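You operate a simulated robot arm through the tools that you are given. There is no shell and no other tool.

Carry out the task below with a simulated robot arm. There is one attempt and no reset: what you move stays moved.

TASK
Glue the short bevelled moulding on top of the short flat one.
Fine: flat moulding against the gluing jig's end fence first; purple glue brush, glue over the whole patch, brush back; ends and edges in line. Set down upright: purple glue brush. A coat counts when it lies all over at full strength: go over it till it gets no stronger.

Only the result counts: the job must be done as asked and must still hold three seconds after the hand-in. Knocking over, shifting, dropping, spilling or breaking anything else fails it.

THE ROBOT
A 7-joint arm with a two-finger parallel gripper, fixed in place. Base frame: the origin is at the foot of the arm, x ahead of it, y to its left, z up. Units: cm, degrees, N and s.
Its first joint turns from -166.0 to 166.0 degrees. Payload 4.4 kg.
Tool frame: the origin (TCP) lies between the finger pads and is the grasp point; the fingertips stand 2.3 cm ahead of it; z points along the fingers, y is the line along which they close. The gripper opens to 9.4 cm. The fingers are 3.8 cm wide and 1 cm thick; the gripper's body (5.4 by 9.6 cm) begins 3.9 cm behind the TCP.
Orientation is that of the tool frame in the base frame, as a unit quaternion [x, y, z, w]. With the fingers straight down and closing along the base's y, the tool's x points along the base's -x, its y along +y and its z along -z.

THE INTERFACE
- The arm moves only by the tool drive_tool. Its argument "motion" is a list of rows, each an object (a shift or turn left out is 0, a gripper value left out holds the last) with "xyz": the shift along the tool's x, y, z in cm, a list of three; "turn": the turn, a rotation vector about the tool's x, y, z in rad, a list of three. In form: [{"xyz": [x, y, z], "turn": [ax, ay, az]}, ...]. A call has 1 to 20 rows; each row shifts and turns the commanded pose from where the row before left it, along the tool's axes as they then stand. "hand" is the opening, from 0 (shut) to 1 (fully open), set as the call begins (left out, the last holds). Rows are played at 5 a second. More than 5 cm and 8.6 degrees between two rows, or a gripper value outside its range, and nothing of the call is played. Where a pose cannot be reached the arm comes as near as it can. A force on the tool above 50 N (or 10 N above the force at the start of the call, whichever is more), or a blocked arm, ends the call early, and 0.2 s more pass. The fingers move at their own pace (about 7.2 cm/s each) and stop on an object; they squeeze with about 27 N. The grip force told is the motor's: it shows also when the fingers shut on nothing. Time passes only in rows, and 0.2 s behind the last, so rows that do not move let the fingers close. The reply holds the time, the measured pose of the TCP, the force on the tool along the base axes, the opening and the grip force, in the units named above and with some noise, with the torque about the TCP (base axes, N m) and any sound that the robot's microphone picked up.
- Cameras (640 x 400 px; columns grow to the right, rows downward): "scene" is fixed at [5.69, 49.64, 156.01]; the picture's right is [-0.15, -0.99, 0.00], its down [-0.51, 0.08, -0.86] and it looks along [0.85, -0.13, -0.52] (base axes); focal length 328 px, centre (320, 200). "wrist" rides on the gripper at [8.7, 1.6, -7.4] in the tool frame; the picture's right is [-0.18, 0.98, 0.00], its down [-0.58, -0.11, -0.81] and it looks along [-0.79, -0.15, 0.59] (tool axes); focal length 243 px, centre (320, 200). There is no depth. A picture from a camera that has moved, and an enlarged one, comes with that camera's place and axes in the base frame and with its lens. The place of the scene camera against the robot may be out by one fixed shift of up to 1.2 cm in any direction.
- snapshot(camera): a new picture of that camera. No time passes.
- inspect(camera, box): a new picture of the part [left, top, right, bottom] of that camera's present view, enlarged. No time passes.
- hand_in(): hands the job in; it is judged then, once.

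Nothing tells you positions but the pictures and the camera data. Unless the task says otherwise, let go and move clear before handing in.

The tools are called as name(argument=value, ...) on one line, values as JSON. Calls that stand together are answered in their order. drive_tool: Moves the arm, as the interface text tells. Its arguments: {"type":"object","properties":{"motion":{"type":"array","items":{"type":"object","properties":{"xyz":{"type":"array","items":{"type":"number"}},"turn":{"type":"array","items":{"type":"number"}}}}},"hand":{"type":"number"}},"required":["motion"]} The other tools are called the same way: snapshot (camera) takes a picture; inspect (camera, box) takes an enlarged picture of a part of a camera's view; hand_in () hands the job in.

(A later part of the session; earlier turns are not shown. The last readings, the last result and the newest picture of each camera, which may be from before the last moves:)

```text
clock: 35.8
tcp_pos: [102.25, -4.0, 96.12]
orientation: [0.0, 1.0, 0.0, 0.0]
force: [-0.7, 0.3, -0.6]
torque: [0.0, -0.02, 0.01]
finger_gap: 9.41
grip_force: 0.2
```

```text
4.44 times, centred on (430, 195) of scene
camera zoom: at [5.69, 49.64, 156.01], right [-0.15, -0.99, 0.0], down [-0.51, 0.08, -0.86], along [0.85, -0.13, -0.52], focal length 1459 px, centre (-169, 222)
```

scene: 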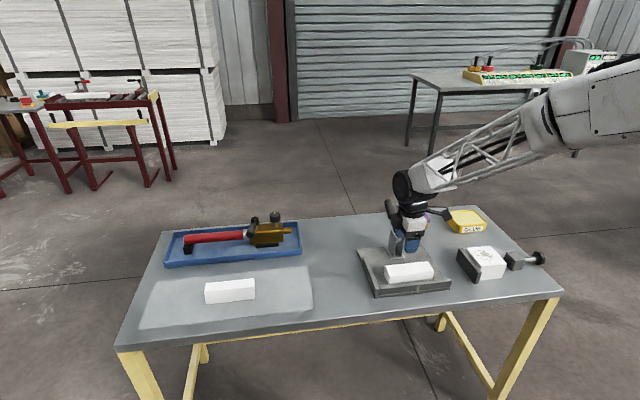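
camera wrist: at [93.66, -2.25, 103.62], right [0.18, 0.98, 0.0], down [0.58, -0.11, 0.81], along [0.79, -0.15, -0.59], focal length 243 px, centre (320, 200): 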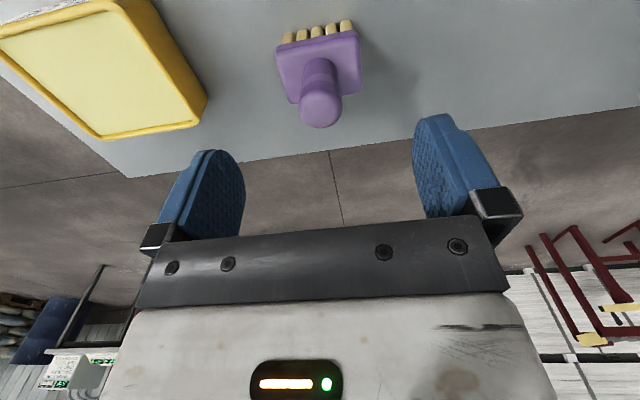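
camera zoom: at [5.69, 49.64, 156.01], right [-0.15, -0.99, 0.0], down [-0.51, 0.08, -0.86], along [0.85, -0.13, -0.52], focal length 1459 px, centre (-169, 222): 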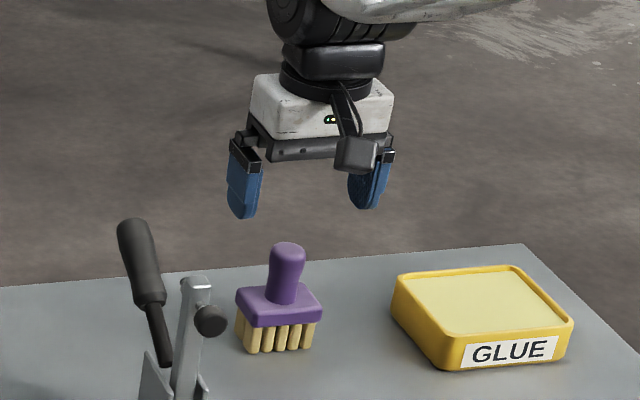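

Triangulation puts the handle at (102.2, -3.8) with its top near z = 90.5 and block top near 85.7. I'll descend so the fingertips are just above the block and close.

drive_tool(motion=[{"xyz": [0, 0, 3]}, {"xyz": [0, 0, 3]}, {"xyz": [0, 0, 1.3]}, {"xyz": [0, 0, 0]}])

snapshot(camera="wrist")

inspect(camera="scene", box=[390, 170, 470, 240])

```text
clock: 36.8
tcp_pos: [102.28, -3.85, 88.74]
orientation: [0.001, 1.0, 0.0, 0.001]
force: [0.1, -0.3, 0.1]
torque: [0.01, 0.02, -0.03]
finger_gap: 9.4
grip_force: 0.1
```

```text
taken
camera wrist: at [93.64, -2.26, 96.28], right [0.18, 0.98, 0.0], down [0.58, -0.11, 0.81], along [0.79, -0.15, -0.59], focal length 243 px, centre (320, 200)
```

wrist: 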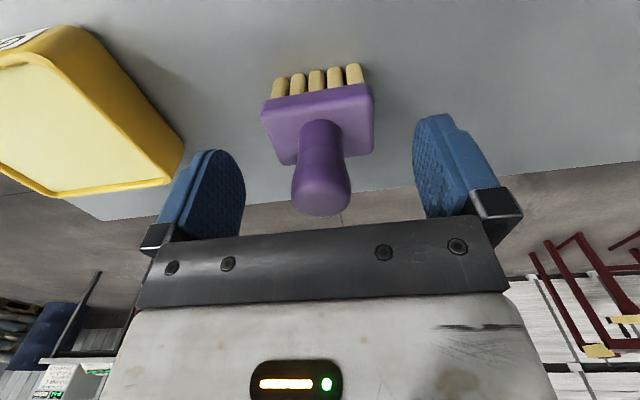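

```text
5.71 times, centred on (430, 205) of scene
camera zoom: at [5.69, 49.64, 156.01], right [-0.15, -0.99, 0.0], down [-0.51, 0.08, -0.86], along [0.85, -0.13, -0.52], focal length 1876 px, centre (-309, 171)
```

zoom: 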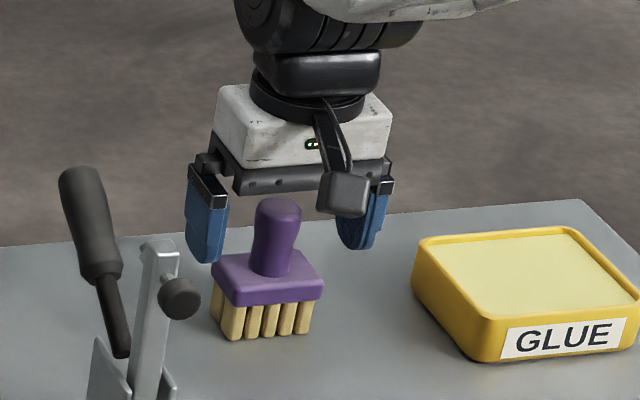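

Fingertips sit about half a centimetre above the block, either side of the handle. Closing.

drive_tool(motion=[{"xyz": [0, 0, 0]}, {"xyz": [0, 0, 0]}, {"xyz": [0, 0, 0]}, {"xyz": [0, 0, 0]}, {"xyz": [0, 0, 0]}], hand=0)

snapshot(camera="wrist")

inspect(camera="scene", box=[390, 170, 470, 240])

```text
clock: 38.0
tcp_pos: [102.23, -3.85, 88.79]
orientation: [0.0, 1.0, 0.0, 0.001]
force: [-0.4, -0.4, -0.1]
torque: [0.08, 0.01, 0.03]
finger_gap: 2.68
grip_force: 26.6
```

```text
taken
camera wrist: at [93.64, -2.26, 96.3], right [0.18, 0.98, 0.0], down [0.58, -0.11, 0.81], along [0.79, -0.15, -0.59], focal length 243 px, centre (320, 200)
```

wrist: 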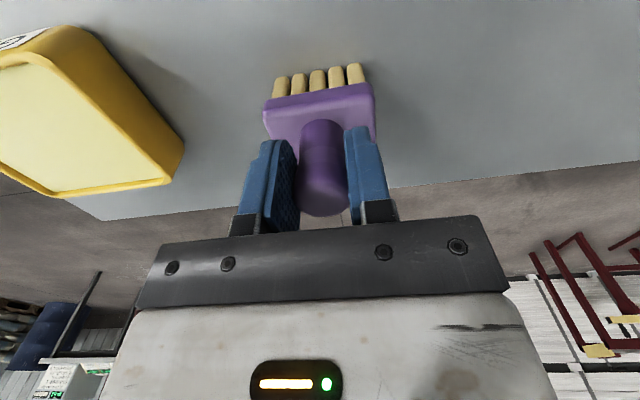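

```text
5.71 times, centred on (430, 205) of scene
camera zoom: at [5.69, 49.64, 156.01], right [-0.15, -0.99, 0.0], down [-0.51, 0.08, -0.86], along [0.85, -0.13, -0.52], focal length 1876 px, centre (-309, 171)
```

zoom: 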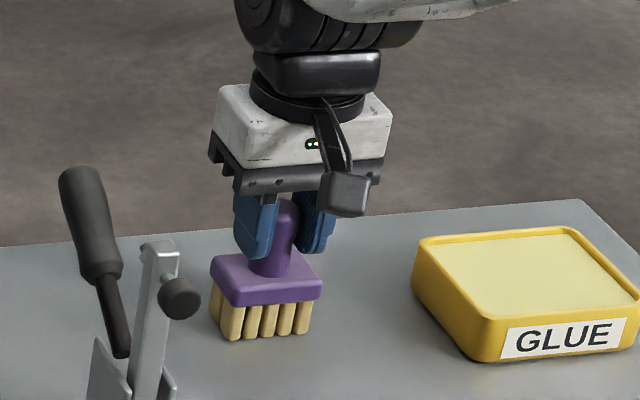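

The brush is held (gap 2.68). I'll lift it 7 cm and carry it over the glue pad.

drive_tool(motion=[{"xyz": [0, 0, -1]}, {"xyz": [0, 0, -3]}, {"xyz": [0, 0, -3]}, {"xyz": [0.5, -4.3, 0]}, {"xyz": [0.5, -4.3, 0]}, {"xyz": [0.5, -4.3, 0]}, {"xyz": [0.4, -4.3, 0]}, {"xyz": [0, 0, 0]}, {"xyz": [0, 0, 0]}])

snapshot(camera="wrist")

inspect(camera="scene", box=[400, 170, 520, 245])

```text
clock: 40.0
tcp_pos: [100.22, -21.07, 96.0]
orientation: [-0.001, 1.0, 0.0, 0.001]
force: [-0.5, 0.5, -0.8]
torque: [0.0, 0.01, 0.02]
finger_gap: 2.7
grip_force: 27.0
```

```text
taken
camera wrist: at [91.75, -19.36, 103.47], right [0.18, 0.98, 0.0], down [0.58, -0.11, 0.81], along [0.79, -0.15, -0.59], focal length 243 px, centre (320, 200)
```

wrist: 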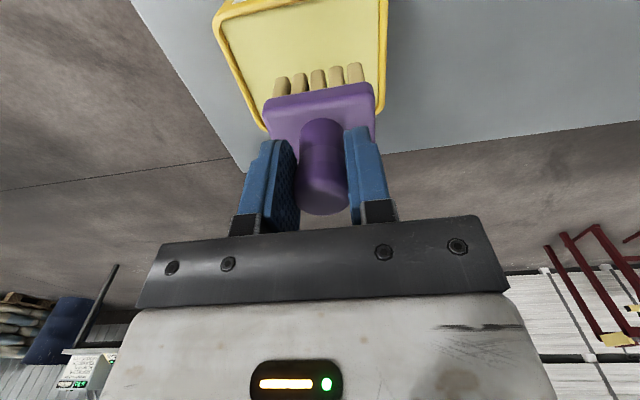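

```text
5.33 times, centred on (460, 208) of scene
camera zoom: at [5.69, 49.64, 156.01], right [-0.15, -0.99, 0.0], down [-0.51, 0.08, -0.86], along [0.85, -0.13, -0.52], focal length 1751 px, centre (-427, 160)
```

zoom: 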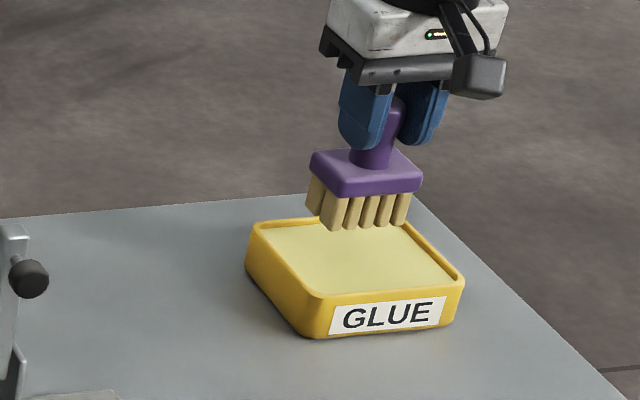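

The brush is centred over the pad, about 4 cm above it. Lowering slowly to feel contact.

drive_tool(motion=[{"xyz": [0, 0, 1.5]}, {"xyz": [0, 0, 1.5]}, {"xyz": [0, 0, 0.3]}, {"xyz": [0, 0, 0.2]}, {"xyz": [0, 0, 0]}])

inspect(camera="scene", box=[400, 170, 520, 245])

```text
clock: 41.2
tcp_pos: [100.32, -21.07, 92.7]
orientation: [0.0, 1.0, 0.0, 0.001]
force: [-0.3, -0.2, -1.8]
torque: [-0.01, 0.01, 0.01]
finger_gap: 2.66
grip_force: 27.6
```

```text
5.33 times, centred on (460, 208) of scene
camera zoom: at [5.69, 49.64, 156.01], right [-0.15, -0.99, 0.0], down [-0.51, 0.08, -0.86], along [0.85, -0.13, -0.52], focal length 1751 px, centre (-427, 160)
```

zoom: 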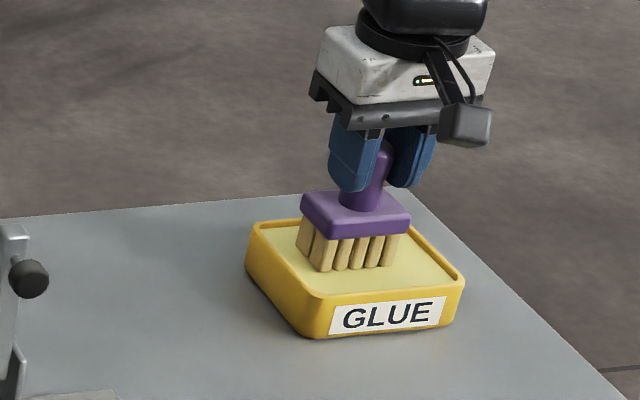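

drive_tool(motion=[{"xyz": [0, 0, 0.2]}, {"xyz": [0, 0, 0.2]}])

```text
clock: 41.8
tcp_pos: [100.4, -21.03, 92.34]
orientation: [0.0, 1.0, 0.0, 0.003]
force: [1.9, -1.7, 23.5]
torque: [0.35, -0.24, -0.02]
finger_gap: 2.71
grip_force: 27.0
```

Contact with the pad (23 N). I'll ease off slightly and wipe a little in the pad to load the bristles.

drive_tool(motion=[{"xyz": [0, 0, -0.1]}, {"xyz": [0, 0.5, 0]}, {"xyz": [0, 0.5, 0]}, {"xyz": [0, -0.7, 0]}, {"xyz": [0, -0.8, 0]}, {"xyz": [0, 0.5, 0]}, {"xyz": [0, 0, 0]}, {"xyz": [0, 0, 0]}])

inspect(camera="scene", box=[400, 170, 520, 245])

```text
clock: 43.6
tcp_pos: [100.42, -21.21, 92.28]
orientation: [0.0, 1.0, 0.0, 0.001]
force: [-1.2, -8.7, 16.0]
torque: [-0.43, -0.1, -0.1]
finger_gap: 2.7
grip_force: 26.8
```

```text
5.33 times, centred on (460, 208) of scene
camera zoom: at [5.69, 49.64, 156.01], right [-0.15, -0.99, 0.0], down [-0.51, 0.08, -0.86], along [0.85, -0.13, -0.52], focal length 1751 px, centre (-427, 160)
```

zoom: 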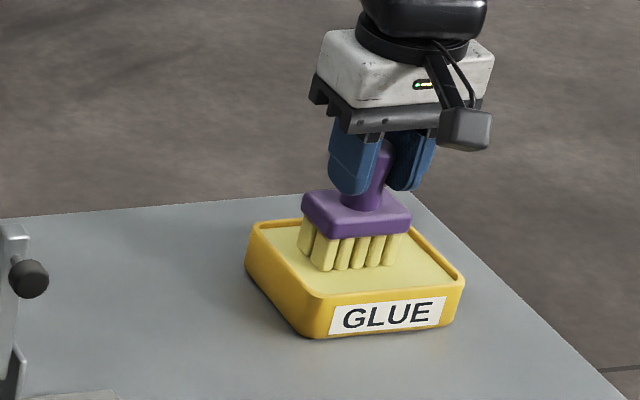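

The bristles took on the glue colour. I'll lift high, carry the brush on a path clear of the clamp, and stop above the flat moulding.

drive_tool(motion=[{"xyz": [0, 0, -1]}, {"xyz": [0, 0, -3]}, {"xyz": [0, 0, -4]}, {"xyz": [0, 0, -4]}, {"xyz": [2.7, 3.562, 0]}, {"xyz": [2.7, 3.562, 0]}, {"xyz": [2.7, 3.562, 0]}, {"xyz": [2.7, 3.562, 0]}, {"xyz": [2.7, 3.562, 0]}, {"xyz": [2.7, 3.562, 0]}, {"xyz": [2.7, 3.562, 0]}, {"xyz": [2.7, 3.562, 0]}, {"xyz": [2.7, 3.562, 0]}, {"xyz": [0, 0, 0]}, {"xyz": [0, 0, 0]}])

snapshot(camera="wrist")

inspect(camera="scene", box=[340, 170, 490, 300])

```text
clock: 46.8
tcp_pos: [75.94, 10.94, 104.35]
orientation: [0.0, 1.0, 0.0, 0.001]
force: [0.1, -0.8, -2.2]
torque: [-0.04, 0.03, 0.01]
finger_gap: 2.7
grip_force: 26.9
```

```text
taken
camera wrist: at [67.35, 12.63, 111.79], right [0.18, 0.98, 0.0], down [0.58, -0.11, 0.81], along [0.79, -0.15, -0.59], focal length 243 px, centre (320, 200)
```

wrist: 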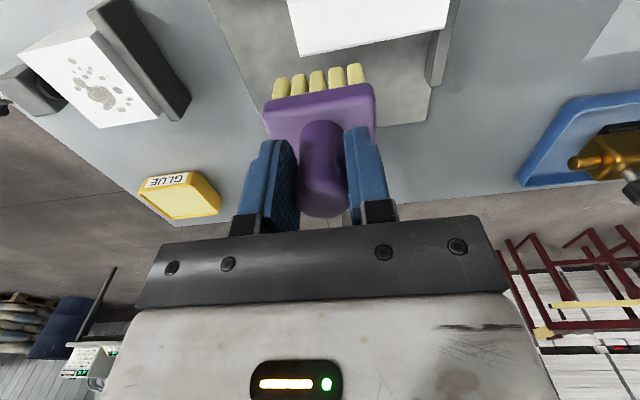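

```text
3.08 times, centred on (415, 235) of scene
camera zoom: at [5.69, 49.64, 156.01], right [-0.15, -0.99, 0.0], down [-0.51, 0.08, -0.86], along [0.85, -0.13, -0.52], focal length 1010 px, centre (28, 92)
```

zoom: 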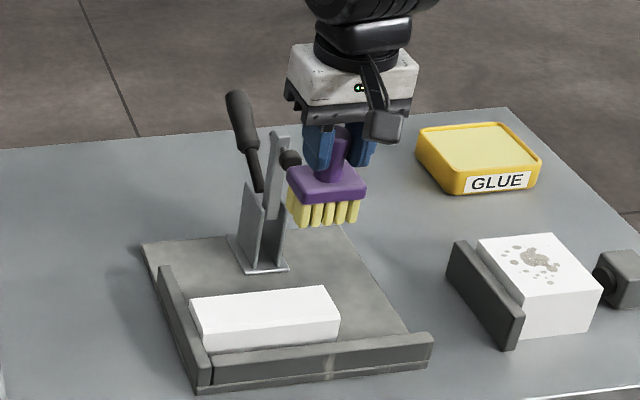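

Above the moulding with a loaded brush. I'll shift to the middle of it and lower until I feel contact.

drive_tool(motion=[{"xyz": [0, 2.2, 2]}, {"xyz": [0, 2.2, 2]}, {"xyz": [0, 0, 3]}, {"xyz": [0, 0, 2]}, {"xyz": [0, 0, 0.6]}, {"xyz": [0, 0, 0]}])

inspect(camera="scene", box=[350, 200, 470, 300])

snapshot(camera="wrist")

```text
clock: 48.2
tcp_pos: [75.97, 15.54, 94.6]
orientation: [0.0, 1.0, 0.0, 0.0]
force: [0.1, -0.1, -1.1]
torque: [-0.02, 0.0, -0.01]
finger_gap: 2.68
grip_force: 26.1
```

```text
4.00 times, centred on (410, 250) of scene
camera zoom: at [5.69, 49.64, 156.01], right [-0.15, -0.99, 0.0], down [-0.51, 0.08, -0.86], along [0.85, -0.13, -0.52], focal length 1313 px, centre (-40, 0)
```

zoom: 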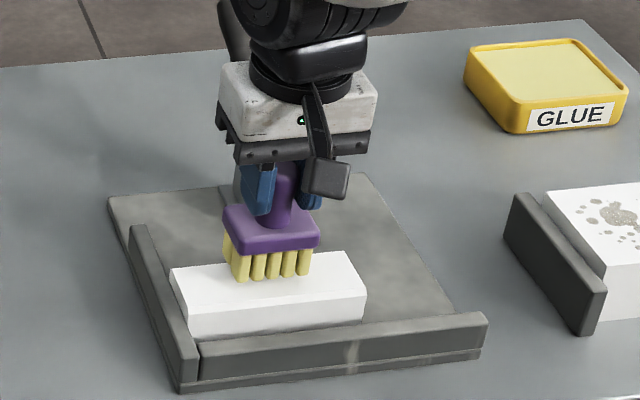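

```text
taken
camera wrist: at [67.4, 17.19, 102.12], right [0.18, 0.98, 0.0], down [0.58, -0.11, 0.81], along [0.79, -0.15, -0.59], focal length 243 px, centre (320, 200)
```

wrist: 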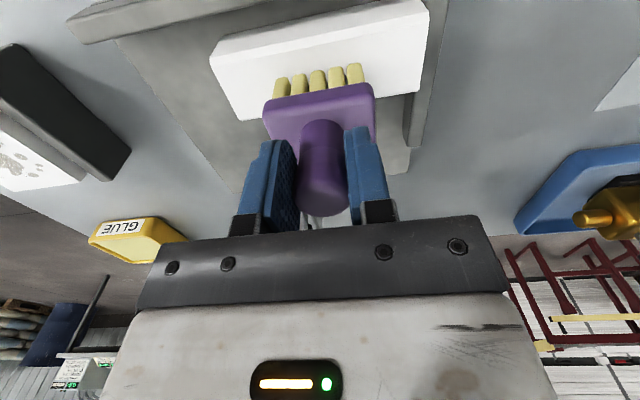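

drive_tool(motion=[{"xyz": [0, 0, 0.4]}, {"xyz": [0, 0, 0.3]}, {"xyz": [0, 0, 0.2]}, {"xyz": [0, 0, 0.2]}])

```text
clock: 49.2
tcp_pos: [76.23, 15.43, 93.56]
orientation: [-0.001, 1.0, 0.0, 0.002]
force: [-1.5, -3.9, 27.6]
torque: [-0.45, -0.22, -0.03]
finger_gap: 2.67
grip_force: 26.9
```

Contact at TCP z ≈ 93.55 with 28 N. I'll ease off a bit, then stroke only toward the fence (+y) so as not to drag the moulding away from it.

drive_tool(motion=[{"xyz": [0, 0, -0.1]}, {"xyz": [0, 0, 0]}])

drive_tool(motion=[{"xyz": [0, 0.9, 0]}, {"xyz": [0, 0.9, 0]}, {"xyz": [0, 0.9, 0]}, {"xyz": [0, 0.9, 0]}, {"xyz": [0, 0.9, 0]}])

snapshot(camera="wrist")

inspect(camera="scene", box=[350, 200, 470, 300])

```text
clock: 49.8
tcp_pos: [76.07, 15.44, 93.54]
orientation: [0.001, 1.0, -0.001, 0.002]
force: [4.7, -4.6, 23.8]
torque: [-0.45, -0.87, -0.02]
finger_gap: 2.7
grip_force: 26.8
```

```text
clock: 51.0
tcp_pos: [75.97, 20.03, 93.64]
orientation: [0.001, 1.0, 0.0, 0.0]
force: [1.8, -11.2, 22.6]
torque: [-0.67, -0.55, -0.17]
finger_gap: 2.71
grip_force: 26.7
```

```text
taken
camera wrist: at [67.27, 21.71, 101.11], right [0.18, 0.98, 0.0], down [0.58, -0.11, 0.81], along [0.79, -0.15, -0.59], focal length 243 px, centre (320, 200)
```

wrist: 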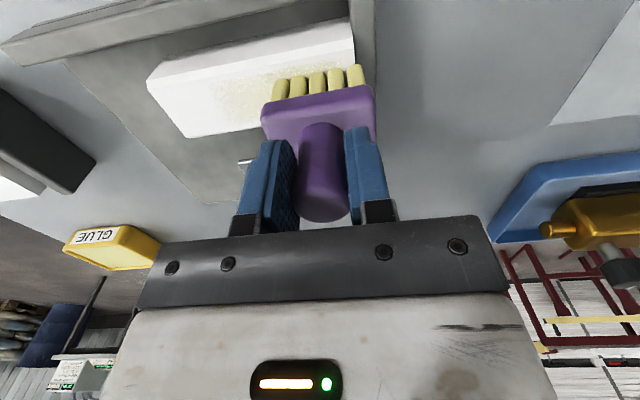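

```text
4.00 times, centred on (410, 250) of scene
camera zoom: at [5.69, 49.64, 156.01], right [-0.15, -0.99, 0.0], down [-0.51, 0.08, -0.86], along [0.85, -0.13, -0.52], focal length 1313 px, centre (-40, 0)
```

zoom: 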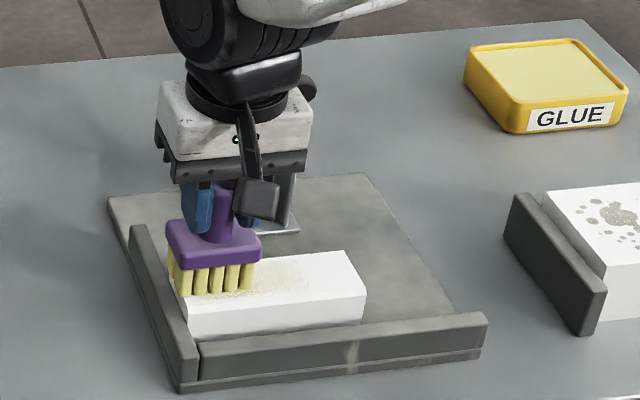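

Glue shows as a faint speckled coat, so it takes several passes. I'll lift, return to the -y end, and stroke lane by lane toward the fence.

drive_tool(motion=[{"xyz": [0, 0, -0.6]}, {"xyz": [0.3, -3, 0]}, {"xyz": [0.3, -3, 0]}, {"xyz": [0.25, -3, 0]}, {"xyz": [0, 0, 0.3]}, {"xyz": [0, 0, 0.3]}, {"xyz": [0, 0.9, 0]}, {"xyz": [0, 0.9, 0]}, {"xyz": [0, 0.9, 0]}, {"xyz": [0, 0.9, 0]}, {"xyz": [0, 0.9, 0]}, {"xyz": [0, 0.9, 0]}, {"xyz": [0, 0.9, 0]}, {"xyz": [0, 0.9, 0]}, {"xyz": [0, 0.9, 0]}, {"xyz": [0, 0.9, 0]}])

drive_tool(motion=[{"xyz": [0, 0, -0.6]}, {"xyz": [-0.6, -3, 0]}, {"xyz": [-0.6, -3, 0]}, {"xyz": [-0.5, -3, 0]}, {"xyz": [0, 0, 0.3]}, {"xyz": [0, 0, 0.3]}, {"xyz": [0, 0.9, 0]}, {"xyz": [0, 0.9, 0]}, {"xyz": [0, 0.9, 0]}, {"xyz": [0, 0.9, 0]}, {"xyz": [0, 0.9, 0]}, {"xyz": [0, 0.9, 0]}, {"xyz": [0, 0.9, 0]}, {"xyz": [0, 0.9, 0]}, {"xyz": [0, 0.9, 0]}, {"xyz": [0, 0.9, 0]}])

inspect(camera="scene", box=[360, 220, 450, 300])

snapshot(camera="wrist")

```text
clock: 54.4
tcp_pos: [75.35, 19.87, 93.6]
orientation: [0.0, 1.0, 0.0, 0.0]
force: [-0.8, -11.2, 21.8]
torque: [-0.63, -0.3, -0.12]
finger_gap: 2.69
grip_force: 26.6
```

```text
clock: 57.8
tcp_pos: [76.84, 19.95, 93.42]
orientation: [0.0, 1.0, 0.001, 0.002]
force: [2.0, -18.5, 39.0]
torque: [-1.06, -0.22, -0.05]
finger_gap: 2.67
grip_force: 26.9
```

```text
5.00 times, centred on (405, 260) of scene
camera zoom: at [5.69, 49.64, 156.01], right [-0.15, -0.99, 0.0], down [-0.51, 0.08, -0.86], along [0.85, -0.13, -0.52], focal length 1642 px, centre (-105, -100)
```

zoom: 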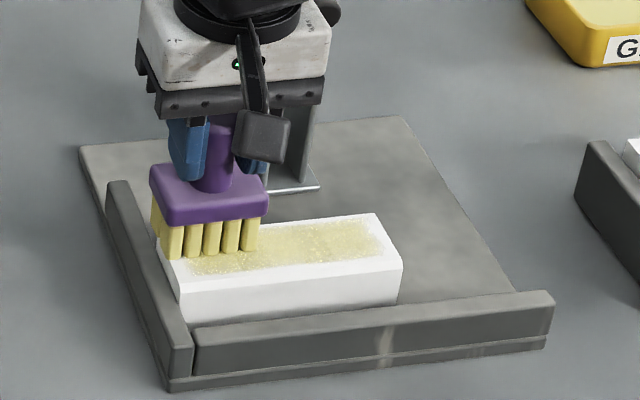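

```text
taken
camera wrist: at [68.22, 21.61, 101.08], right [0.18, 0.98, 0.0], down [0.58, -0.11, 0.81], along [0.79, -0.15, -0.59], focal length 243 px, centre (320, 200)
```

wrist: 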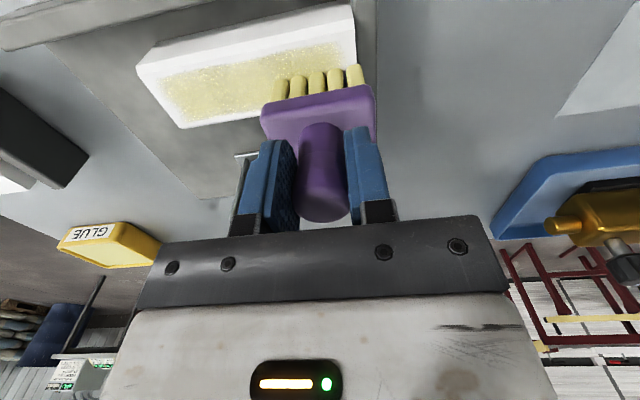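

inspect(camera="wrist", box=[120, 0, 380, 150])

```text
2.46 times, centred on (250, 75) of wrist
camera zoom: at [68.22, 21.61, 101.08], right [0.18, 0.98, 0.0], down [0.58, -0.11, 0.81], along [0.79, -0.15, -0.59], focal length 597 px, centre (492, 508)
```

zoom: 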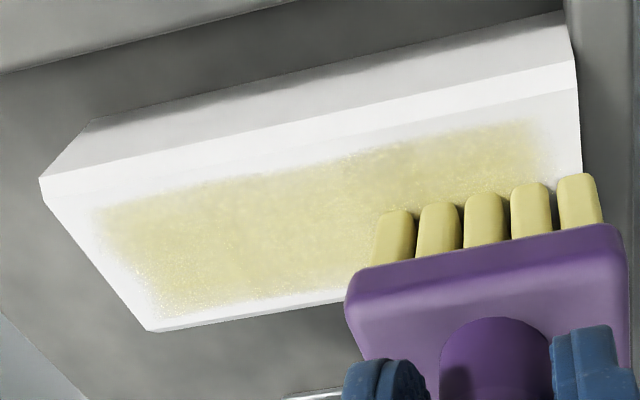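

The coat is building up over a patch that is slightly inset from the edges. I'll continue with more passes over both lanes at slightly lighter pressure.

drive_tool(motion=[{"xyz": [0, 0, -0.67]}, {"xyz": [0.62, -3.07, 0]}, {"xyz": [0.62, -3.07, 0]}, {"xyz": [0.62, -3.07, 0]}, {"xyz": [0, 0, 0.3]}, {"xyz": [0, 0, 0.3]}, {"xyz": [0, 0.94, 0]}, {"xyz": [0, 0.94, 0]}, {"xyz": [0, 0.94, 0]}, {"xyz": [0, 0.94, 0]}, {"xyz": [0, 0.94, 0]}, {"xyz": [0, 0.94, 0]}, {"xyz": [0, 0.94, 0]}, {"xyz": [0, 0.94, 0]}, {"xyz": [0, 0.94, 0]}, {"xyz": [0, 0.94, 0]}])

drive_tool(motion=[{"xyz": [0, 0, -0.6]}, {"xyz": [-0.63, -3.13, 0]}, {"xyz": [-0.63, -3.13, 0]}, {"xyz": [-0.63, -3.14, 0]}, {"xyz": [0, 0, 0.3]}, {"xyz": [0, 0, 0.25]}, {"xyz": [0, 0.94, 0]}, {"xyz": [0, 0.94, 0]}, {"xyz": [0, 0.94, 0]}, {"xyz": [0, 0.94, 0]}, {"xyz": [0, 0.94, 0]}, {"xyz": [0, 0.94, 0]}, {"xyz": [0, 0.94, 0]}, {"xyz": [0, 0.94, 0]}, {"xyz": [0, 0.94, 0]}, {"xyz": [0, 0.94, 0]}])

inspect(camera="scene", box=[360, 220, 450, 300])

inspect(camera="wrist", box=[120, 0, 380, 150])

```text
clock: 61.2
tcp_pos: [75.03, 20.11, 93.57]
orientation: [0.0, 1.0, -0.001, 0.001]
force: [-0.4, -7.5, 13.8]
torque: [-0.54, -0.13, -0.12]
finger_gap: 2.7
grip_force: 26.7
```

```text
clock: 64.6
tcp_pos: [77.06, 19.93, 93.79]
orientation: [-0.001, 1.0, 0.0, 0.001]
force: [0.5, -6.5, 10.9]
torque: [-0.57, -0.07, -0.06]
finger_gap: 2.69
grip_force: 27.1
```

```text
5.00 times, centred on (405, 260) of scene
camera zoom: at [5.69, 49.64, 156.01], right [-0.15, -0.99, 0.0], down [-0.51, 0.08, -0.86], along [0.85, -0.13, -0.52], focal length 1642 px, centre (-105, -100)
```

zoom: 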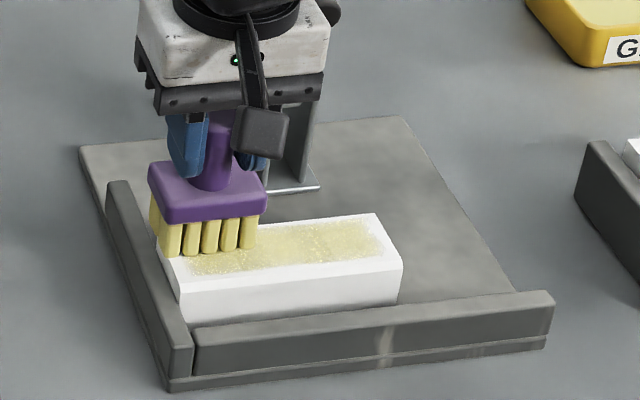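

```text
2.46 times, centred on (250, 75) of wrist
camera zoom: at [68.38, 21.64, 101.24], right [0.18, 0.98, 0.0], down [0.58, -0.11, 0.81], along [0.79, -0.15, -0.59], focal length 597 px, centre (492, 508)
```

zoom: 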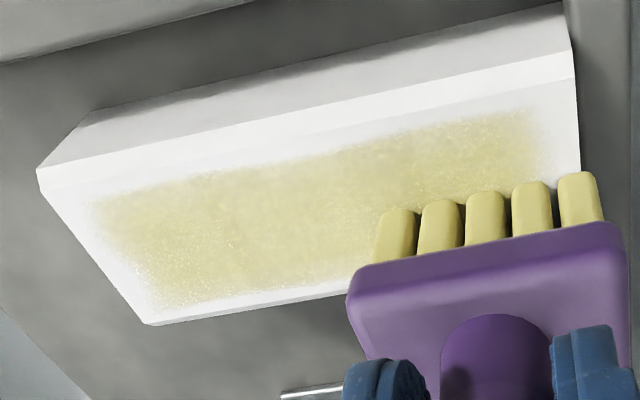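

The coat gets denser; I'll keep going with slightly wider coverage so patch edges get full strength too.

drive_tool(motion=[{"xyz": [0, 0, -0.6]}, {"xyz": [0.75, -3.27, 0]}, {"xyz": [0.75, -3.27, 0]}, {"xyz": [0.73, -3.27, 0]}, {"xyz": [0, 0, 0.3]}, {"xyz": [0, 0, 0.35]}, {"xyz": [0, 1.01, 0]}, {"xyz": [0, 1.01, 0]}, {"xyz": [0, 1.01, 0]}, {"xyz": [0, 1.01, 0]}, {"xyz": [0, 1.01, 0]}, {"xyz": [0, 1.01, 0]}, {"xyz": [0, 1.01, 0]}, {"xyz": [0, 1.01, 0]}, {"xyz": [0, 1.01, 0]}, {"xyz": [0, 1.01, 0]}])

drive_tool(motion=[{"xyz": [0, 0, -0.6]}, {"xyz": [-0.9, -3.36, 0]}, {"xyz": [-0.9, -3.37, 0]}, {"xyz": [-0.8, -3.37, 0]}, {"xyz": [0, 0, 0.3]}, {"xyz": [0, 0, 0.3]}, {"xyz": [0, 1.01, 0]}, {"xyz": [0, 1.01, 0]}, {"xyz": [0, 1.01, 0]}, {"xyz": [0, 1.01, 0]}, {"xyz": [0, 1.01, 0]}, {"xyz": [0, 1.01, 0]}, {"xyz": [0, 1.01, 0]}, {"xyz": [0, 1.01, 0]}, {"xyz": [0, 1.01, 0]}, {"xyz": [0, 1.01, 0]}])

inspect(camera="scene", box=[360, 220, 450, 300])

inspect(camera="wrist", box=[120, 0, 380, 150])

```text
clock: 68.0
tcp_pos: [74.76, 20.47, 93.58]
orientation: [0.0, 1.0, 0.0, 0.001]
force: [-0.2, -11.7, 19.1]
torque: [-0.81, -0.17, -0.17]
finger_gap: 2.68
grip_force: 26.5
```

```text
clock: 71.4
tcp_pos: [77.38, 20.54, 93.72]
orientation: [0.0, 1.0, 0.001, 0.001]
force: [0.1, -4.9, 7.6]
torque: [-0.38, -0.05, -0.03]
finger_gap: 2.69
grip_force: 26.9
```

```text
5.00 times, centred on (405, 260) of scene
camera zoom: at [5.69, 49.64, 156.01], right [-0.15, -0.99, 0.0], down [-0.51, 0.08, -0.86], along [0.85, -0.13, -0.52], focal length 1642 px, centre (-105, -100)
```

zoom: 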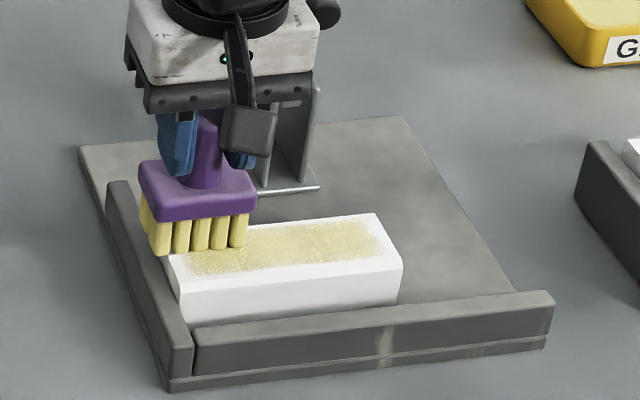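

```text
2.46 times, centred on (250, 75) of wrist
camera zoom: at [68.62, 22.18, 101.21], right [0.18, 0.98, 0.0], down [0.58, -0.11, 0.81], along [0.79, -0.15, -0.59], focal length 597 px, centre (492, 508)
```

zoom: 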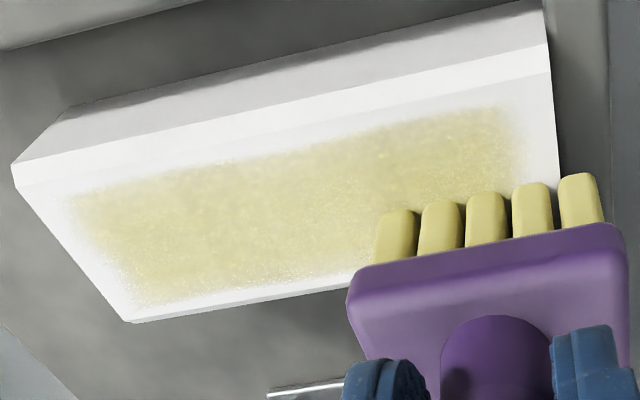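

drive_tool(motion=[{"xyz": [0, 0, -0.6]}, {"xyz": [0.75, -3.36, 0]}, {"xyz": [0.75, -3.37, 0]}, {"xyz": [0.75, -3.37, 0]}, {"xyz": [0, 0, 0.3]}, {"xyz": [0, 0, 0.35]}, {"xyz": [0, 1.01, 0]}, {"xyz": [0, 1.01, 0]}, {"xyz": [0, 1.01, 0]}, {"xyz": [0, 1.01, 0]}, {"xyz": [0, 1.01, 0]}, {"xyz": [0, 1.01, 0]}, {"xyz": [0, 1.01, 0]}, {"xyz": [0, 1.01, 0]}, {"xyz": [0, 1.01, 0]}, {"xyz": [0, 1.01, 0]}])

drive_tool(motion=[{"xyz": [0, 0, -0.6]}, {"xyz": [-0.7, -3.36, 0]}, {"xyz": [-0.7, -3.37, 0]}, {"xyz": [-0.7, -3.37, 0]}, {"xyz": [0, 0, 0.3]}, {"xyz": [0, 0, 0.33]}, {"xyz": [0, 1.01, 0]}, {"xyz": [0, 1.01, 0]}, {"xyz": [0, 1.01, 0]}, {"xyz": [0, 1.01, 0]}, {"xyz": [0, 1.01, 0]}, {"xyz": [0, 1.01, 0]}, {"xyz": [0, 1.01, 0]}, {"xyz": [0, 1.01, 0]}, {"xyz": [0, 1.01, 0]}, {"xyz": [0, 1.01, 0]}])

drive_tool(motion=[{"xyz": [0, 0, -0.6]}, {"xyz": [0.3, -3.36, 0]}, {"xyz": [0.3, -3.37, 0]}, {"xyz": [0.4, -3.37, 0]}, {"xyz": [0, 0, 0.3]}, {"xyz": [0, 0, 0.3]}, {"xyz": [0, 1.01, 0]}, {"xyz": [0, 1.01, 0]}, {"xyz": [0, 1.01, 0]}, {"xyz": [0, 1.01, 0]}, {"xyz": [0, 1.01, 0]}, {"xyz": [0, 1.01, 0]}, {"xyz": [0, 1.01, 0]}, {"xyz": [0, 1.01, 0]}, {"xyz": [0, 1.01, 0]}, {"xyz": [0, 1.01, 0]}, {"xyz": [0, 0, -1]}, {"xyz": [0, 0, -3]}, {"xyz": [3, 0, -3]}, {"xyz": [0, 0, 0]}])

inspect(camera="scene", box=[360, 220, 450, 300])

snapshot(camera="wrist")

```text
clock: 74.8
tcp_pos: [74.95, 20.49, 93.71]
orientation: [0.0, 1.0, 0.0, 0.002]
force: [0.3, -12.0, 20.8]
torque: [-0.66, -0.24, -0.12]
finger_gap: 2.7
grip_force: 26.8
```

```text
clock: 78.2
tcp_pos: [77.02, 20.46, 93.61]
orientation: [0.0, 1.0, 0.0, 0.001]
force: [-1.2, -15.6, 32.4]
torque: [-0.98, -0.07, -0.06]
finger_gap: 2.68
grip_force: 27.3
```

```text
clock: 82.4
tcp_pos: [73.12, 20.63, 100.58]
orientation: [0.0, 1.0, 0.001, 0.001]
force: [-0.2, 0.0, -0.4]
torque: [0.03, 0.01, 0.02]
finger_gap: 2.71
grip_force: 27.0
```

```text
5.00 times, centred on (405, 260) of scene
camera zoom: at [5.69, 49.64, 156.01], right [-0.15, -0.99, 0.0], down [-0.51, 0.08, -0.86], along [0.85, -0.13, -0.52], focal length 1642 px, centre (-105, -100)
```

zoom: 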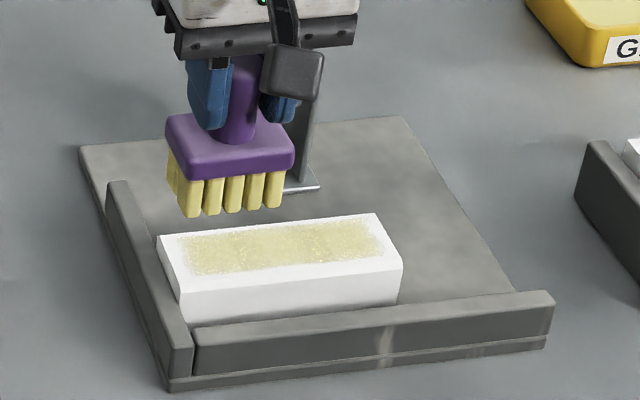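

```text
taken
camera wrist: at [64.47, 22.26, 108.04], right [0.18, 0.98, 0.0], down [0.58, -0.11, 0.81], along [0.79, -0.15, -0.59], focal length 243 px, centre (320, 200)
```

wrist: 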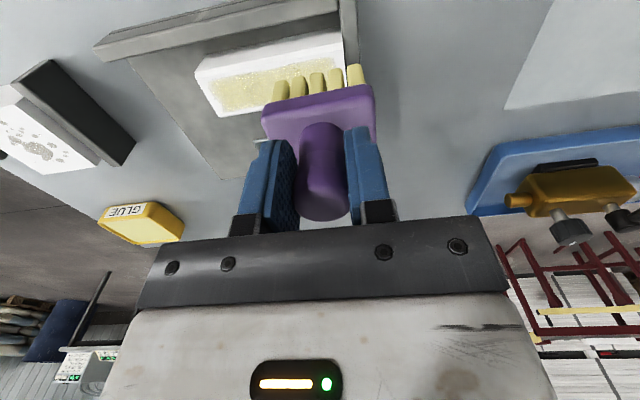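

inspect(camera="scene", box=[375, 255, 425, 285])

inspect(camera="wrist", box=[180, 20, 360, 130])

```text
12.80 times, centred on (400, 270) of scene
camera zoom: at [5.69, 49.64, 156.01], right [-0.15, -0.99, 0.0], down [-0.51, 0.08, -0.86], along [0.85, -0.13, -0.52], focal length 4203 px, centre (-704, -696)
```

zoom: 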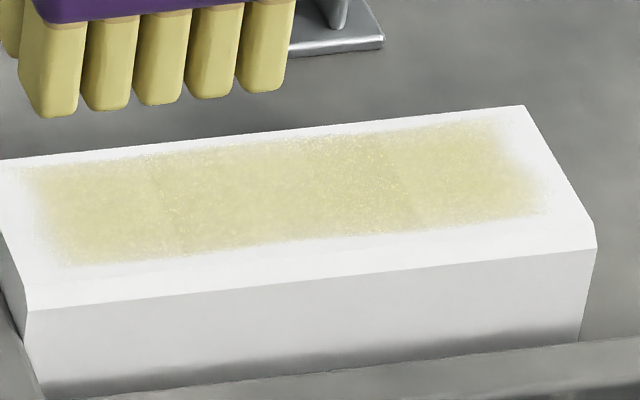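

```text
3.56 times, centred on (270, 75) of wrist
camera zoom: at [64.47, 22.26, 108.04], right [0.18, 0.98, 0.0], down [0.58, -0.11, 0.81], along [0.79, -0.15, -0.59], focal length 863 px, centre (498, 644)
```

zoom: 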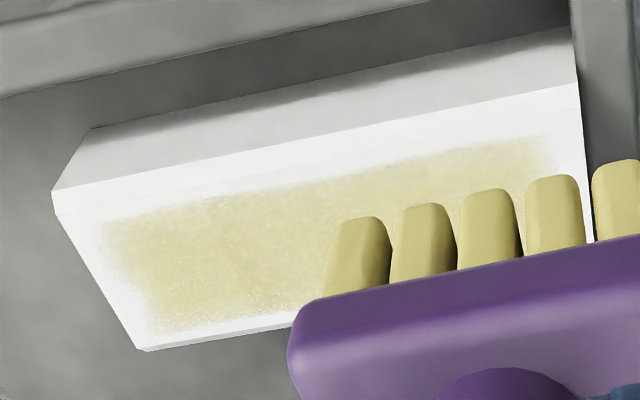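

The coat now covers the whole inset patch; I need to know whether it still gets stronger. I'll make three more passes and compare.

drive_tool(motion=[{"xyz": [-0.6, -3.36, 0]}, {"xyz": [-0.6, -3.37, 0]}, {"xyz": [-0.6, -3.37, 0]}, {"xyz": [0, 0, 3]}, {"xyz": [0, 0, 3]}, {"xyz": [0, 0, 0.5]}, {"xyz": [0, 0, 0.4]}, {"xyz": [0, 1.01, 0]}, {"xyz": [0, 1.01, 0]}, {"xyz": [0, 1.01, 0]}, {"xyz": [0, 1.01, 0]}, {"xyz": [0, 1.01, 0]}, {"xyz": [0, 1.01, 0]}, {"xyz": [0, 1.01, 0]}, {"xyz": [0, 1.01, 0]}, {"xyz": [0, 1.01, 0]}, {"xyz": [0, 1.01, 0]}])

drive_tool(motion=[{"xyz": [0, 0, -0.6]}, {"xyz": [-0.7, -3.36, 0]}, {"xyz": [-0.8, -3.37, 0]}, {"xyz": [-0.8, -3.37, 0]}, {"xyz": [0, 0, 0.3]}, {"xyz": [0, 0, 0.33]}, {"xyz": [0, 1.01, 0]}, {"xyz": [0, 1.01, 0]}, {"xyz": [0, 1.01, 0]}, {"xyz": [0, 1.01, 0]}, {"xyz": [0, 1.01, 0]}, {"xyz": [0, 1.01, 0]}, {"xyz": [0, 1.01, 0]}, {"xyz": [0, 1.01, 0]}, {"xyz": [0, 1.01, 0]}, {"xyz": [0, 1.01, 0]}])

drive_tool(motion=[{"xyz": [0, 0, -0.6]}, {"xyz": [0.4, -3.36, 0]}, {"xyz": [0.4, -3.37, 0]}, {"xyz": [0.3, -3.37, 0]}, {"xyz": [0, 0, 0.3]}, {"xyz": [0, 0, 0.3]}, {"xyz": [0, 1.01, 0]}, {"xyz": [0, 1.01, 0]}, {"xyz": [0, 1.01, 0]}, {"xyz": [0, 1.01, 0]}, {"xyz": [0, 1.01, 0]}, {"xyz": [0, 1.01, 0]}, {"xyz": [0, 1.01, 0]}, {"xyz": [0, 1.01, 0]}, {"xyz": [0, 1.01, 0]}, {"xyz": [0, 1.01, 0]}, {"xyz": [0, 0, -1]}, {"xyz": [0, 0, -3]}, {"xyz": [3, 0, -3]}, {"xyz": [0, 0, 0]}])

inspect(camera="scene", box=[375, 255, 425, 285])

inspect(camera="wrist", box=[180, 20, 360, 130])

```text
clock: 86.0
tcp_pos: [74.86, 20.35, 93.7]
orientation: [0.001, 1.0, 0.0, 0.001]
force: [-0.9, -13.3, 21.7]
torque: [-0.76, -0.21, -0.15]
finger_gap: 2.69
grip_force: 27.1
```

```text
clock: 89.4
tcp_pos: [77.32, 20.49, 93.71]
orientation: [0.0, 1.0, 0.0, 0.002]
force: [-0.1, -8.5, 14.2]
torque: [-0.63, 0.06, -0.03]
finger_gap: 2.7
grip_force: 26.8
```

```text
clock: 93.6
tcp_pos: [72.95, 20.51, 100.81]
orientation: [0.0, 1.0, 0.0, 0.001]
force: [-0.4, 0.6, -1.6]
torque: [-0.01, 0.0, 0.0]
finger_gap: 2.69
grip_force: 27.2
```

```text
12.80 times, centred on (400, 270) of scene
camera zoom: at [5.69, 49.64, 156.01], right [-0.15, -0.99, 0.0], down [-0.51, 0.08, -0.86], along [0.85, -0.13, -0.52], focal length 4203 px, centre (-704, -696)
```

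zoom: 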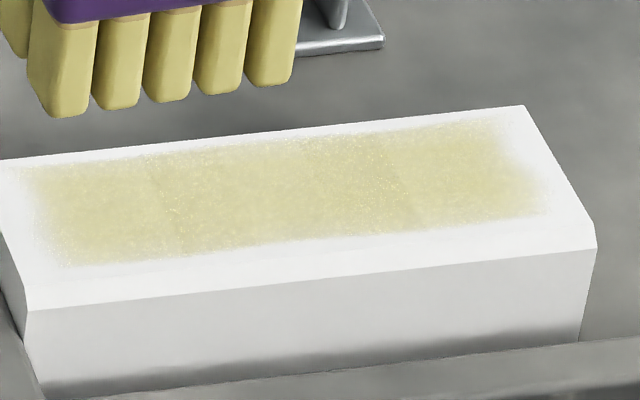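

```text
3.56 times, centred on (270, 75) of wrist
camera zoom: at [64.33, 22.15, 108.22], right [0.18, 0.98, 0.0], down [0.58, -0.11, 0.81], along [0.79, -0.15, -0.59], focal length 863 px, centre (498, 644)
```

zoom: 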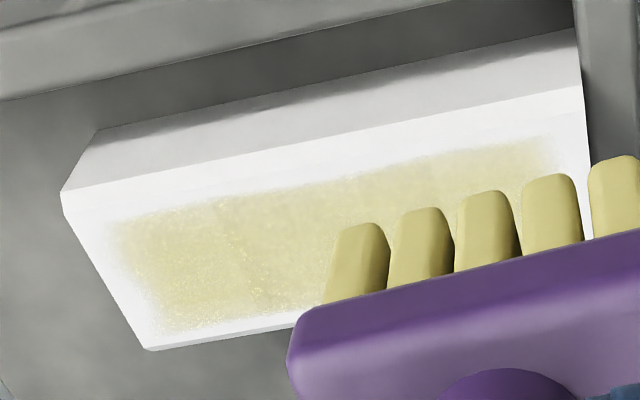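

The coat looks more even but the ends get less brush time than the middle. I'll reload the brush once and then concentrate on the ends plus full passes.

drive_tool(motion=[{"xyz": [0, 0, -3.6]}, {"xyz": [-1.45, -4.69, 0]}, {"xyz": [-1.45, -4.69, 0]}, {"xyz": [-2.7, -3.562, 0]}, {"xyz": [-2.7, -3.562, 0]}, {"xyz": [-2.7, -3.562, 0]}, {"xyz": [-2.7, -3.562, 0]}, {"xyz": [-2.7, -3.562, 0]}, {"xyz": [-2.7, -3.562, 0]}, {"xyz": [-2.7, -3.562, 0]}, {"xyz": [-2.7, -3.562, 0]}, {"xyz": [-2.7, -3.562, 0]}, {"xyz": [0, 0, 0]}, {"xyz": [0, 0, 3.8]}, {"xyz": [0, 0, 3.8]}, {"xyz": [0, 0, 3.4]}, {"xyz": [0, 0, 0]}])

inspect(camera="scene", box=[400, 170, 520, 245])

```text
clock: 97.2
tcp_pos: [100.53, -21.27, 93.58]
orientation: [0.0, 1.0, 0.0, 0.001]
force: [0.0, -0.6, -1.7]
torque: [0.03, 0.01, -0.02]
finger_gap: 2.66
grip_force: 27.9
```

```text
5.33 times, centred on (460, 208) of scene
camera zoom: at [5.69, 49.64, 156.01], right [-0.15, -0.99, 0.0], down [-0.51, 0.08, -0.86], along [0.85, -0.13, -0.52], focal length 1751 px, centre (-427, 160)
```

zoom: 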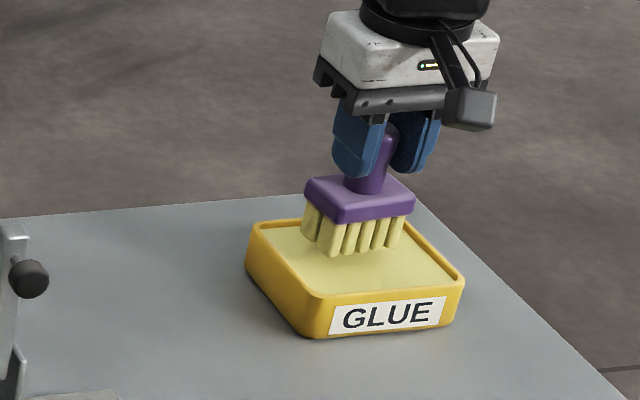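

drive_tool(motion=[{"xyz": [0, 0, 0.4]}, {"xyz": [0, 0, 0.3]}, {"xyz": [0, 0, 0.2]}, {"xyz": [0, 0, 0]}])

```text
clock: 98.2
tcp_pos: [100.43, -21.17, 92.43]
orientation: [0.0, 1.0, -0.001, 0.001]
force: [0.4, -0.7, -1.4]
torque: [-0.01, -0.02, -0.03]
finger_gap: 2.66
grip_force: 26.8
```

drive_tool(motion=[{"xyz": [0, 0, 0.1]}, {"xyz": [0, 0, 0.1]}, {"xyz": [0, 0, 0]}])

```text
clock: 99.0
tcp_pos: [100.5, -21.19, 92.36]
orientation: [0.0, 1.0, 0.0, 0.003]
force: [-3.1, -5.8, 18.4]
torque: [-0.34, 0.07, -0.11]
finger_gap: 2.67
grip_force: 27.1
```

Contact with the pad again (18 N). A short wipe to load, then lift and back to the moulding.

drive_tool(motion=[{"xyz": [0, 0.5, 0]}, {"xyz": [0, 0.5, 0]}, {"xyz": [0, -0.7, 0]}, {"xyz": [0, -0.8, 0]}, {"xyz": [0, 0.5, 0]}, {"xyz": [0, 0, 0]}, {"xyz": [0, 0, -1]}, {"xyz": [0, 0, -3]}, {"xyz": [0, 0, -4]}, {"xyz": [0, 0, -4]}, {"xyz": [0, 0, 0]}])

drive_tool(motion=[{"xyz": [2.7, 3.562, 0]}, {"xyz": [2.7, 3.562, 0]}, {"xyz": [2.7, 3.562, 0]}, {"xyz": [2.7, 3.562, 0]}, {"xyz": [2.7, 3.562, 0]}, {"xyz": [2.7, 3.562, 0]}, {"xyz": [2.7, 3.562, 0]}, {"xyz": [2.7, 3.562, 0]}, {"xyz": [2.7, 3.562, 0]}, {"xyz": [0, 0, 0]}, {"xyz": [0, 0, 4]}, {"xyz": [0, 0, 4]}, {"xyz": [0, 0, 1.8]}, {"xyz": [0, 0, 0]}])

inspect(camera="scene", box=[340, 190, 490, 300])

```text
clock: 101.4
tcp_pos: [99.86, -20.93, 104.0]
orientation: [0.0, 1.0, -0.001, 0.001]
force: [0.0, -0.2, -1.2]
torque: [0.0, 0.02, 0.01]
finger_gap: 2.66
grip_force: 27.1
```

```text
clock: 104.4
tcp_pos: [75.92, 10.7, 94.23]
orientation: [0.0, 1.0, 0.0, 0.001]
force: [-1.0, -0.6, -1.6]
torque: [0.01, -0.01, -0.01]
finger_gap: 2.66
grip_force: 27.1
```

```text
3.64 times, centred on (415, 245) of scene
camera zoom: at [5.69, 49.64, 156.01], right [-0.15, -0.99, 0.0], down [-0.51, 0.08, -0.86], along [0.85, -0.13, -0.52], focal length 1194 px, centre (-26, 36)
```

zoom: 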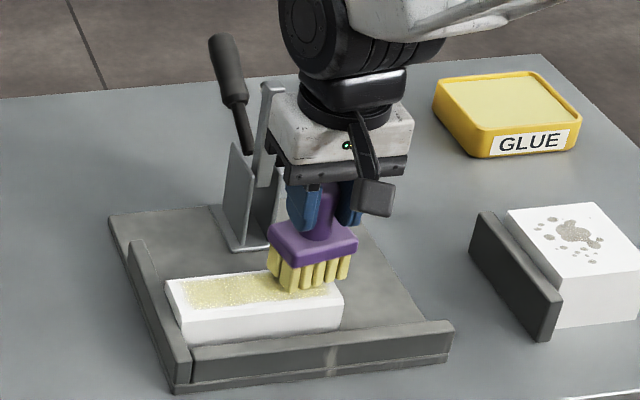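

Reloaded and back over the -y end. Now slower strokes with dwell at the ends, in the near, far and middle lanes.

drive_tool(motion=[{"xyz": [1.05, -0.7, 0]}, {"xyz": [0, 0, 0.35]}, {"xyz": [0, 0, 0.35]}, {"xyz": [0, 0, 0]}, {"xyz": [0, 0.3, 0]}, {"xyz": [0, 0.3, 0]}, {"xyz": [0, 0.3, 0]}, {"xyz": [0, 0.3, 0]}, {"xyz": [0, 0.3, 0]}, {"xyz": [0, 0.3, 0]}, {"xyz": [0, 0.95, 0]}, {"xyz": [0, 0.95, 0]}, {"xyz": [0, 0.95, 0]}, {"xyz": [0, 0.95, 0]}, {"xyz": [0, 0.95, 0]}, {"xyz": [0, 0.95, 0]}, {"xyz": [0, 0.95, 0]}, {"xyz": [0, 0.95, 0]}, {"xyz": [0, 0.95, 0]}, {"xyz": [0, 0, 0]}])

drive_tool(motion=[{"xyz": [0, 0, -0.6]}, {"xyz": [-0.77, -3.45, 0]}, {"xyz": [-0.77, -3.45, 0]}, {"xyz": [-0.77, -3.45, 0]}, {"xyz": [0, 0, 0.3]}, {"xyz": [0, 0, 0.33]}, {"xyz": [0, 0, 0]}, {"xyz": [0, 0.5, 0]}, {"xyz": [0, 0.5, 0]}, {"xyz": [0, 0.5, 0]}, {"xyz": [0, 0.5, 0]}, {"xyz": [0, 0.93, 0]}, {"xyz": [0, 0.93, 0]}, {"xyz": [0, 0.93, 0]}, {"xyz": [0, 0.93, 0]}, {"xyz": [0, 0.93, 0]}, {"xyz": [0, 0.93, 0]}, {"xyz": [0, 0.93, 0]}, {"xyz": [0, 0.93, 0]}, {"xyz": [0, 0.93, 0]}])

drive_tool(motion=[{"xyz": [0, 0, -0.6]}, {"xyz": [0.4, -3.45, 0]}, {"xyz": [0.4, -3.45, 0]}, {"xyz": [0.4, -3.45, 0]}, {"xyz": [0, 0, 0.3]}, {"xyz": [0, 0, 0.3]}, {"xyz": [0, 0, 0]}, {"xyz": [0, 0.5, 0]}, {"xyz": [0, 0.5, 0]}, {"xyz": [0, 0.5, 0]}, {"xyz": [0, 0.5, 0]}, {"xyz": [0, 0.93, 0]}, {"xyz": [0, 0.93, 0]}, {"xyz": [0, 0.93, 0]}, {"xyz": [0, 0.93, 0]}, {"xyz": [0, 0.93, 0]}, {"xyz": [0, 0.93, 0]}, {"xyz": [0, 0.93, 0]}, {"xyz": [0, 0.93, 0]}, {"xyz": [0, 0.93, 0]}])

drive_tool(motion=[{"xyz": [0, 0, 0]}, {"xyz": [0, 0, -1]}, {"xyz": [0, 0, -3]}, {"xyz": [3, 0, -3]}, {"xyz": [0, 0, 0]}])

inspect(camera="scene", box=[375, 255, 425, 285])

inspect(camera="wrist", box=[180, 20, 360, 130])

```text
clock: 108.6
tcp_pos: [75.15, 20.66, 93.29]
orientation: [0.0, 1.0, 0.0, 0.0]
force: [-1.1, -1.8, 1.6]
torque: [-0.07, -0.06, -0.04]
finger_gap: 2.65
grip_force: 26.4
```

```text
clock: 112.8
tcp_pos: [77.3, 20.7, 93.76]
orientation: [0.0, 1.0, 0.0, 0.001]
force: [1.2, 1.1, -1.4]
torque: [-0.02, 0.01, 0.01]
finger_gap: 2.67
grip_force: 27.5
```

```text
clock: 117.0
tcp_pos: [75.95, 20.7, 93.61]
orientation: [0.0, 1.0, -0.001, 0.001]
force: [0.2, 0.4, -2.3]
torque: [0.0, 0.01, 0.0]
finger_gap: 2.64
grip_force: 27.0
```

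```text
clock: 118.2
tcp_pos: [73.2, 20.55, 100.44]
orientation: [0.0, 1.0, 0.0, 0.0]
force: [1.2, 1.1, -0.8]
torque: [0.03, 0.01, 0.0]
finger_gap: 2.67
grip_force: 27.1
```

```text
12.80 times, centred on (400, 270) of scene
camera zoom: at [5.69, 49.64, 156.01], right [-0.15, -0.99, 0.0], down [-0.51, 0.08, -0.86], along [0.85, -0.13, -0.52], focal length 4203 px, centre (-704, -696)
```

zoom: 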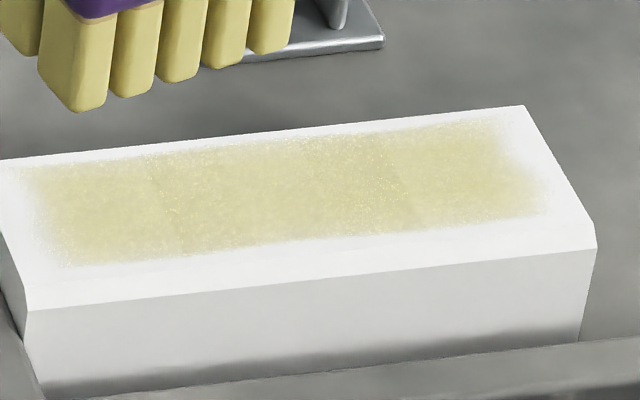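

```text
3.56 times, centred on (270, 75) of wrist
camera zoom: at [64.53, 22.14, 108.0], right [0.18, 0.98, 0.0], down [0.58, -0.11, 0.81], along [0.79, -0.15, -0.59], focal length 863 px, centre (498, 644)
```

zoom: 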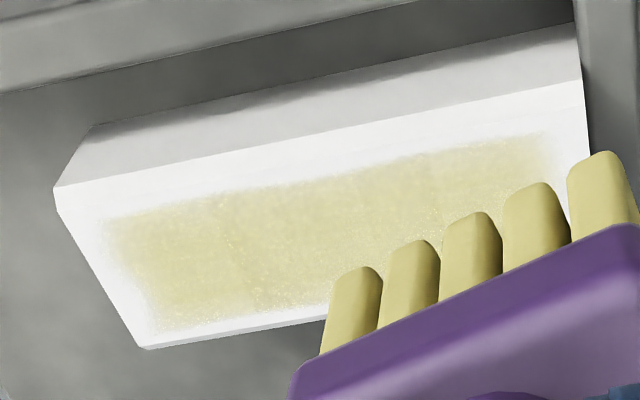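

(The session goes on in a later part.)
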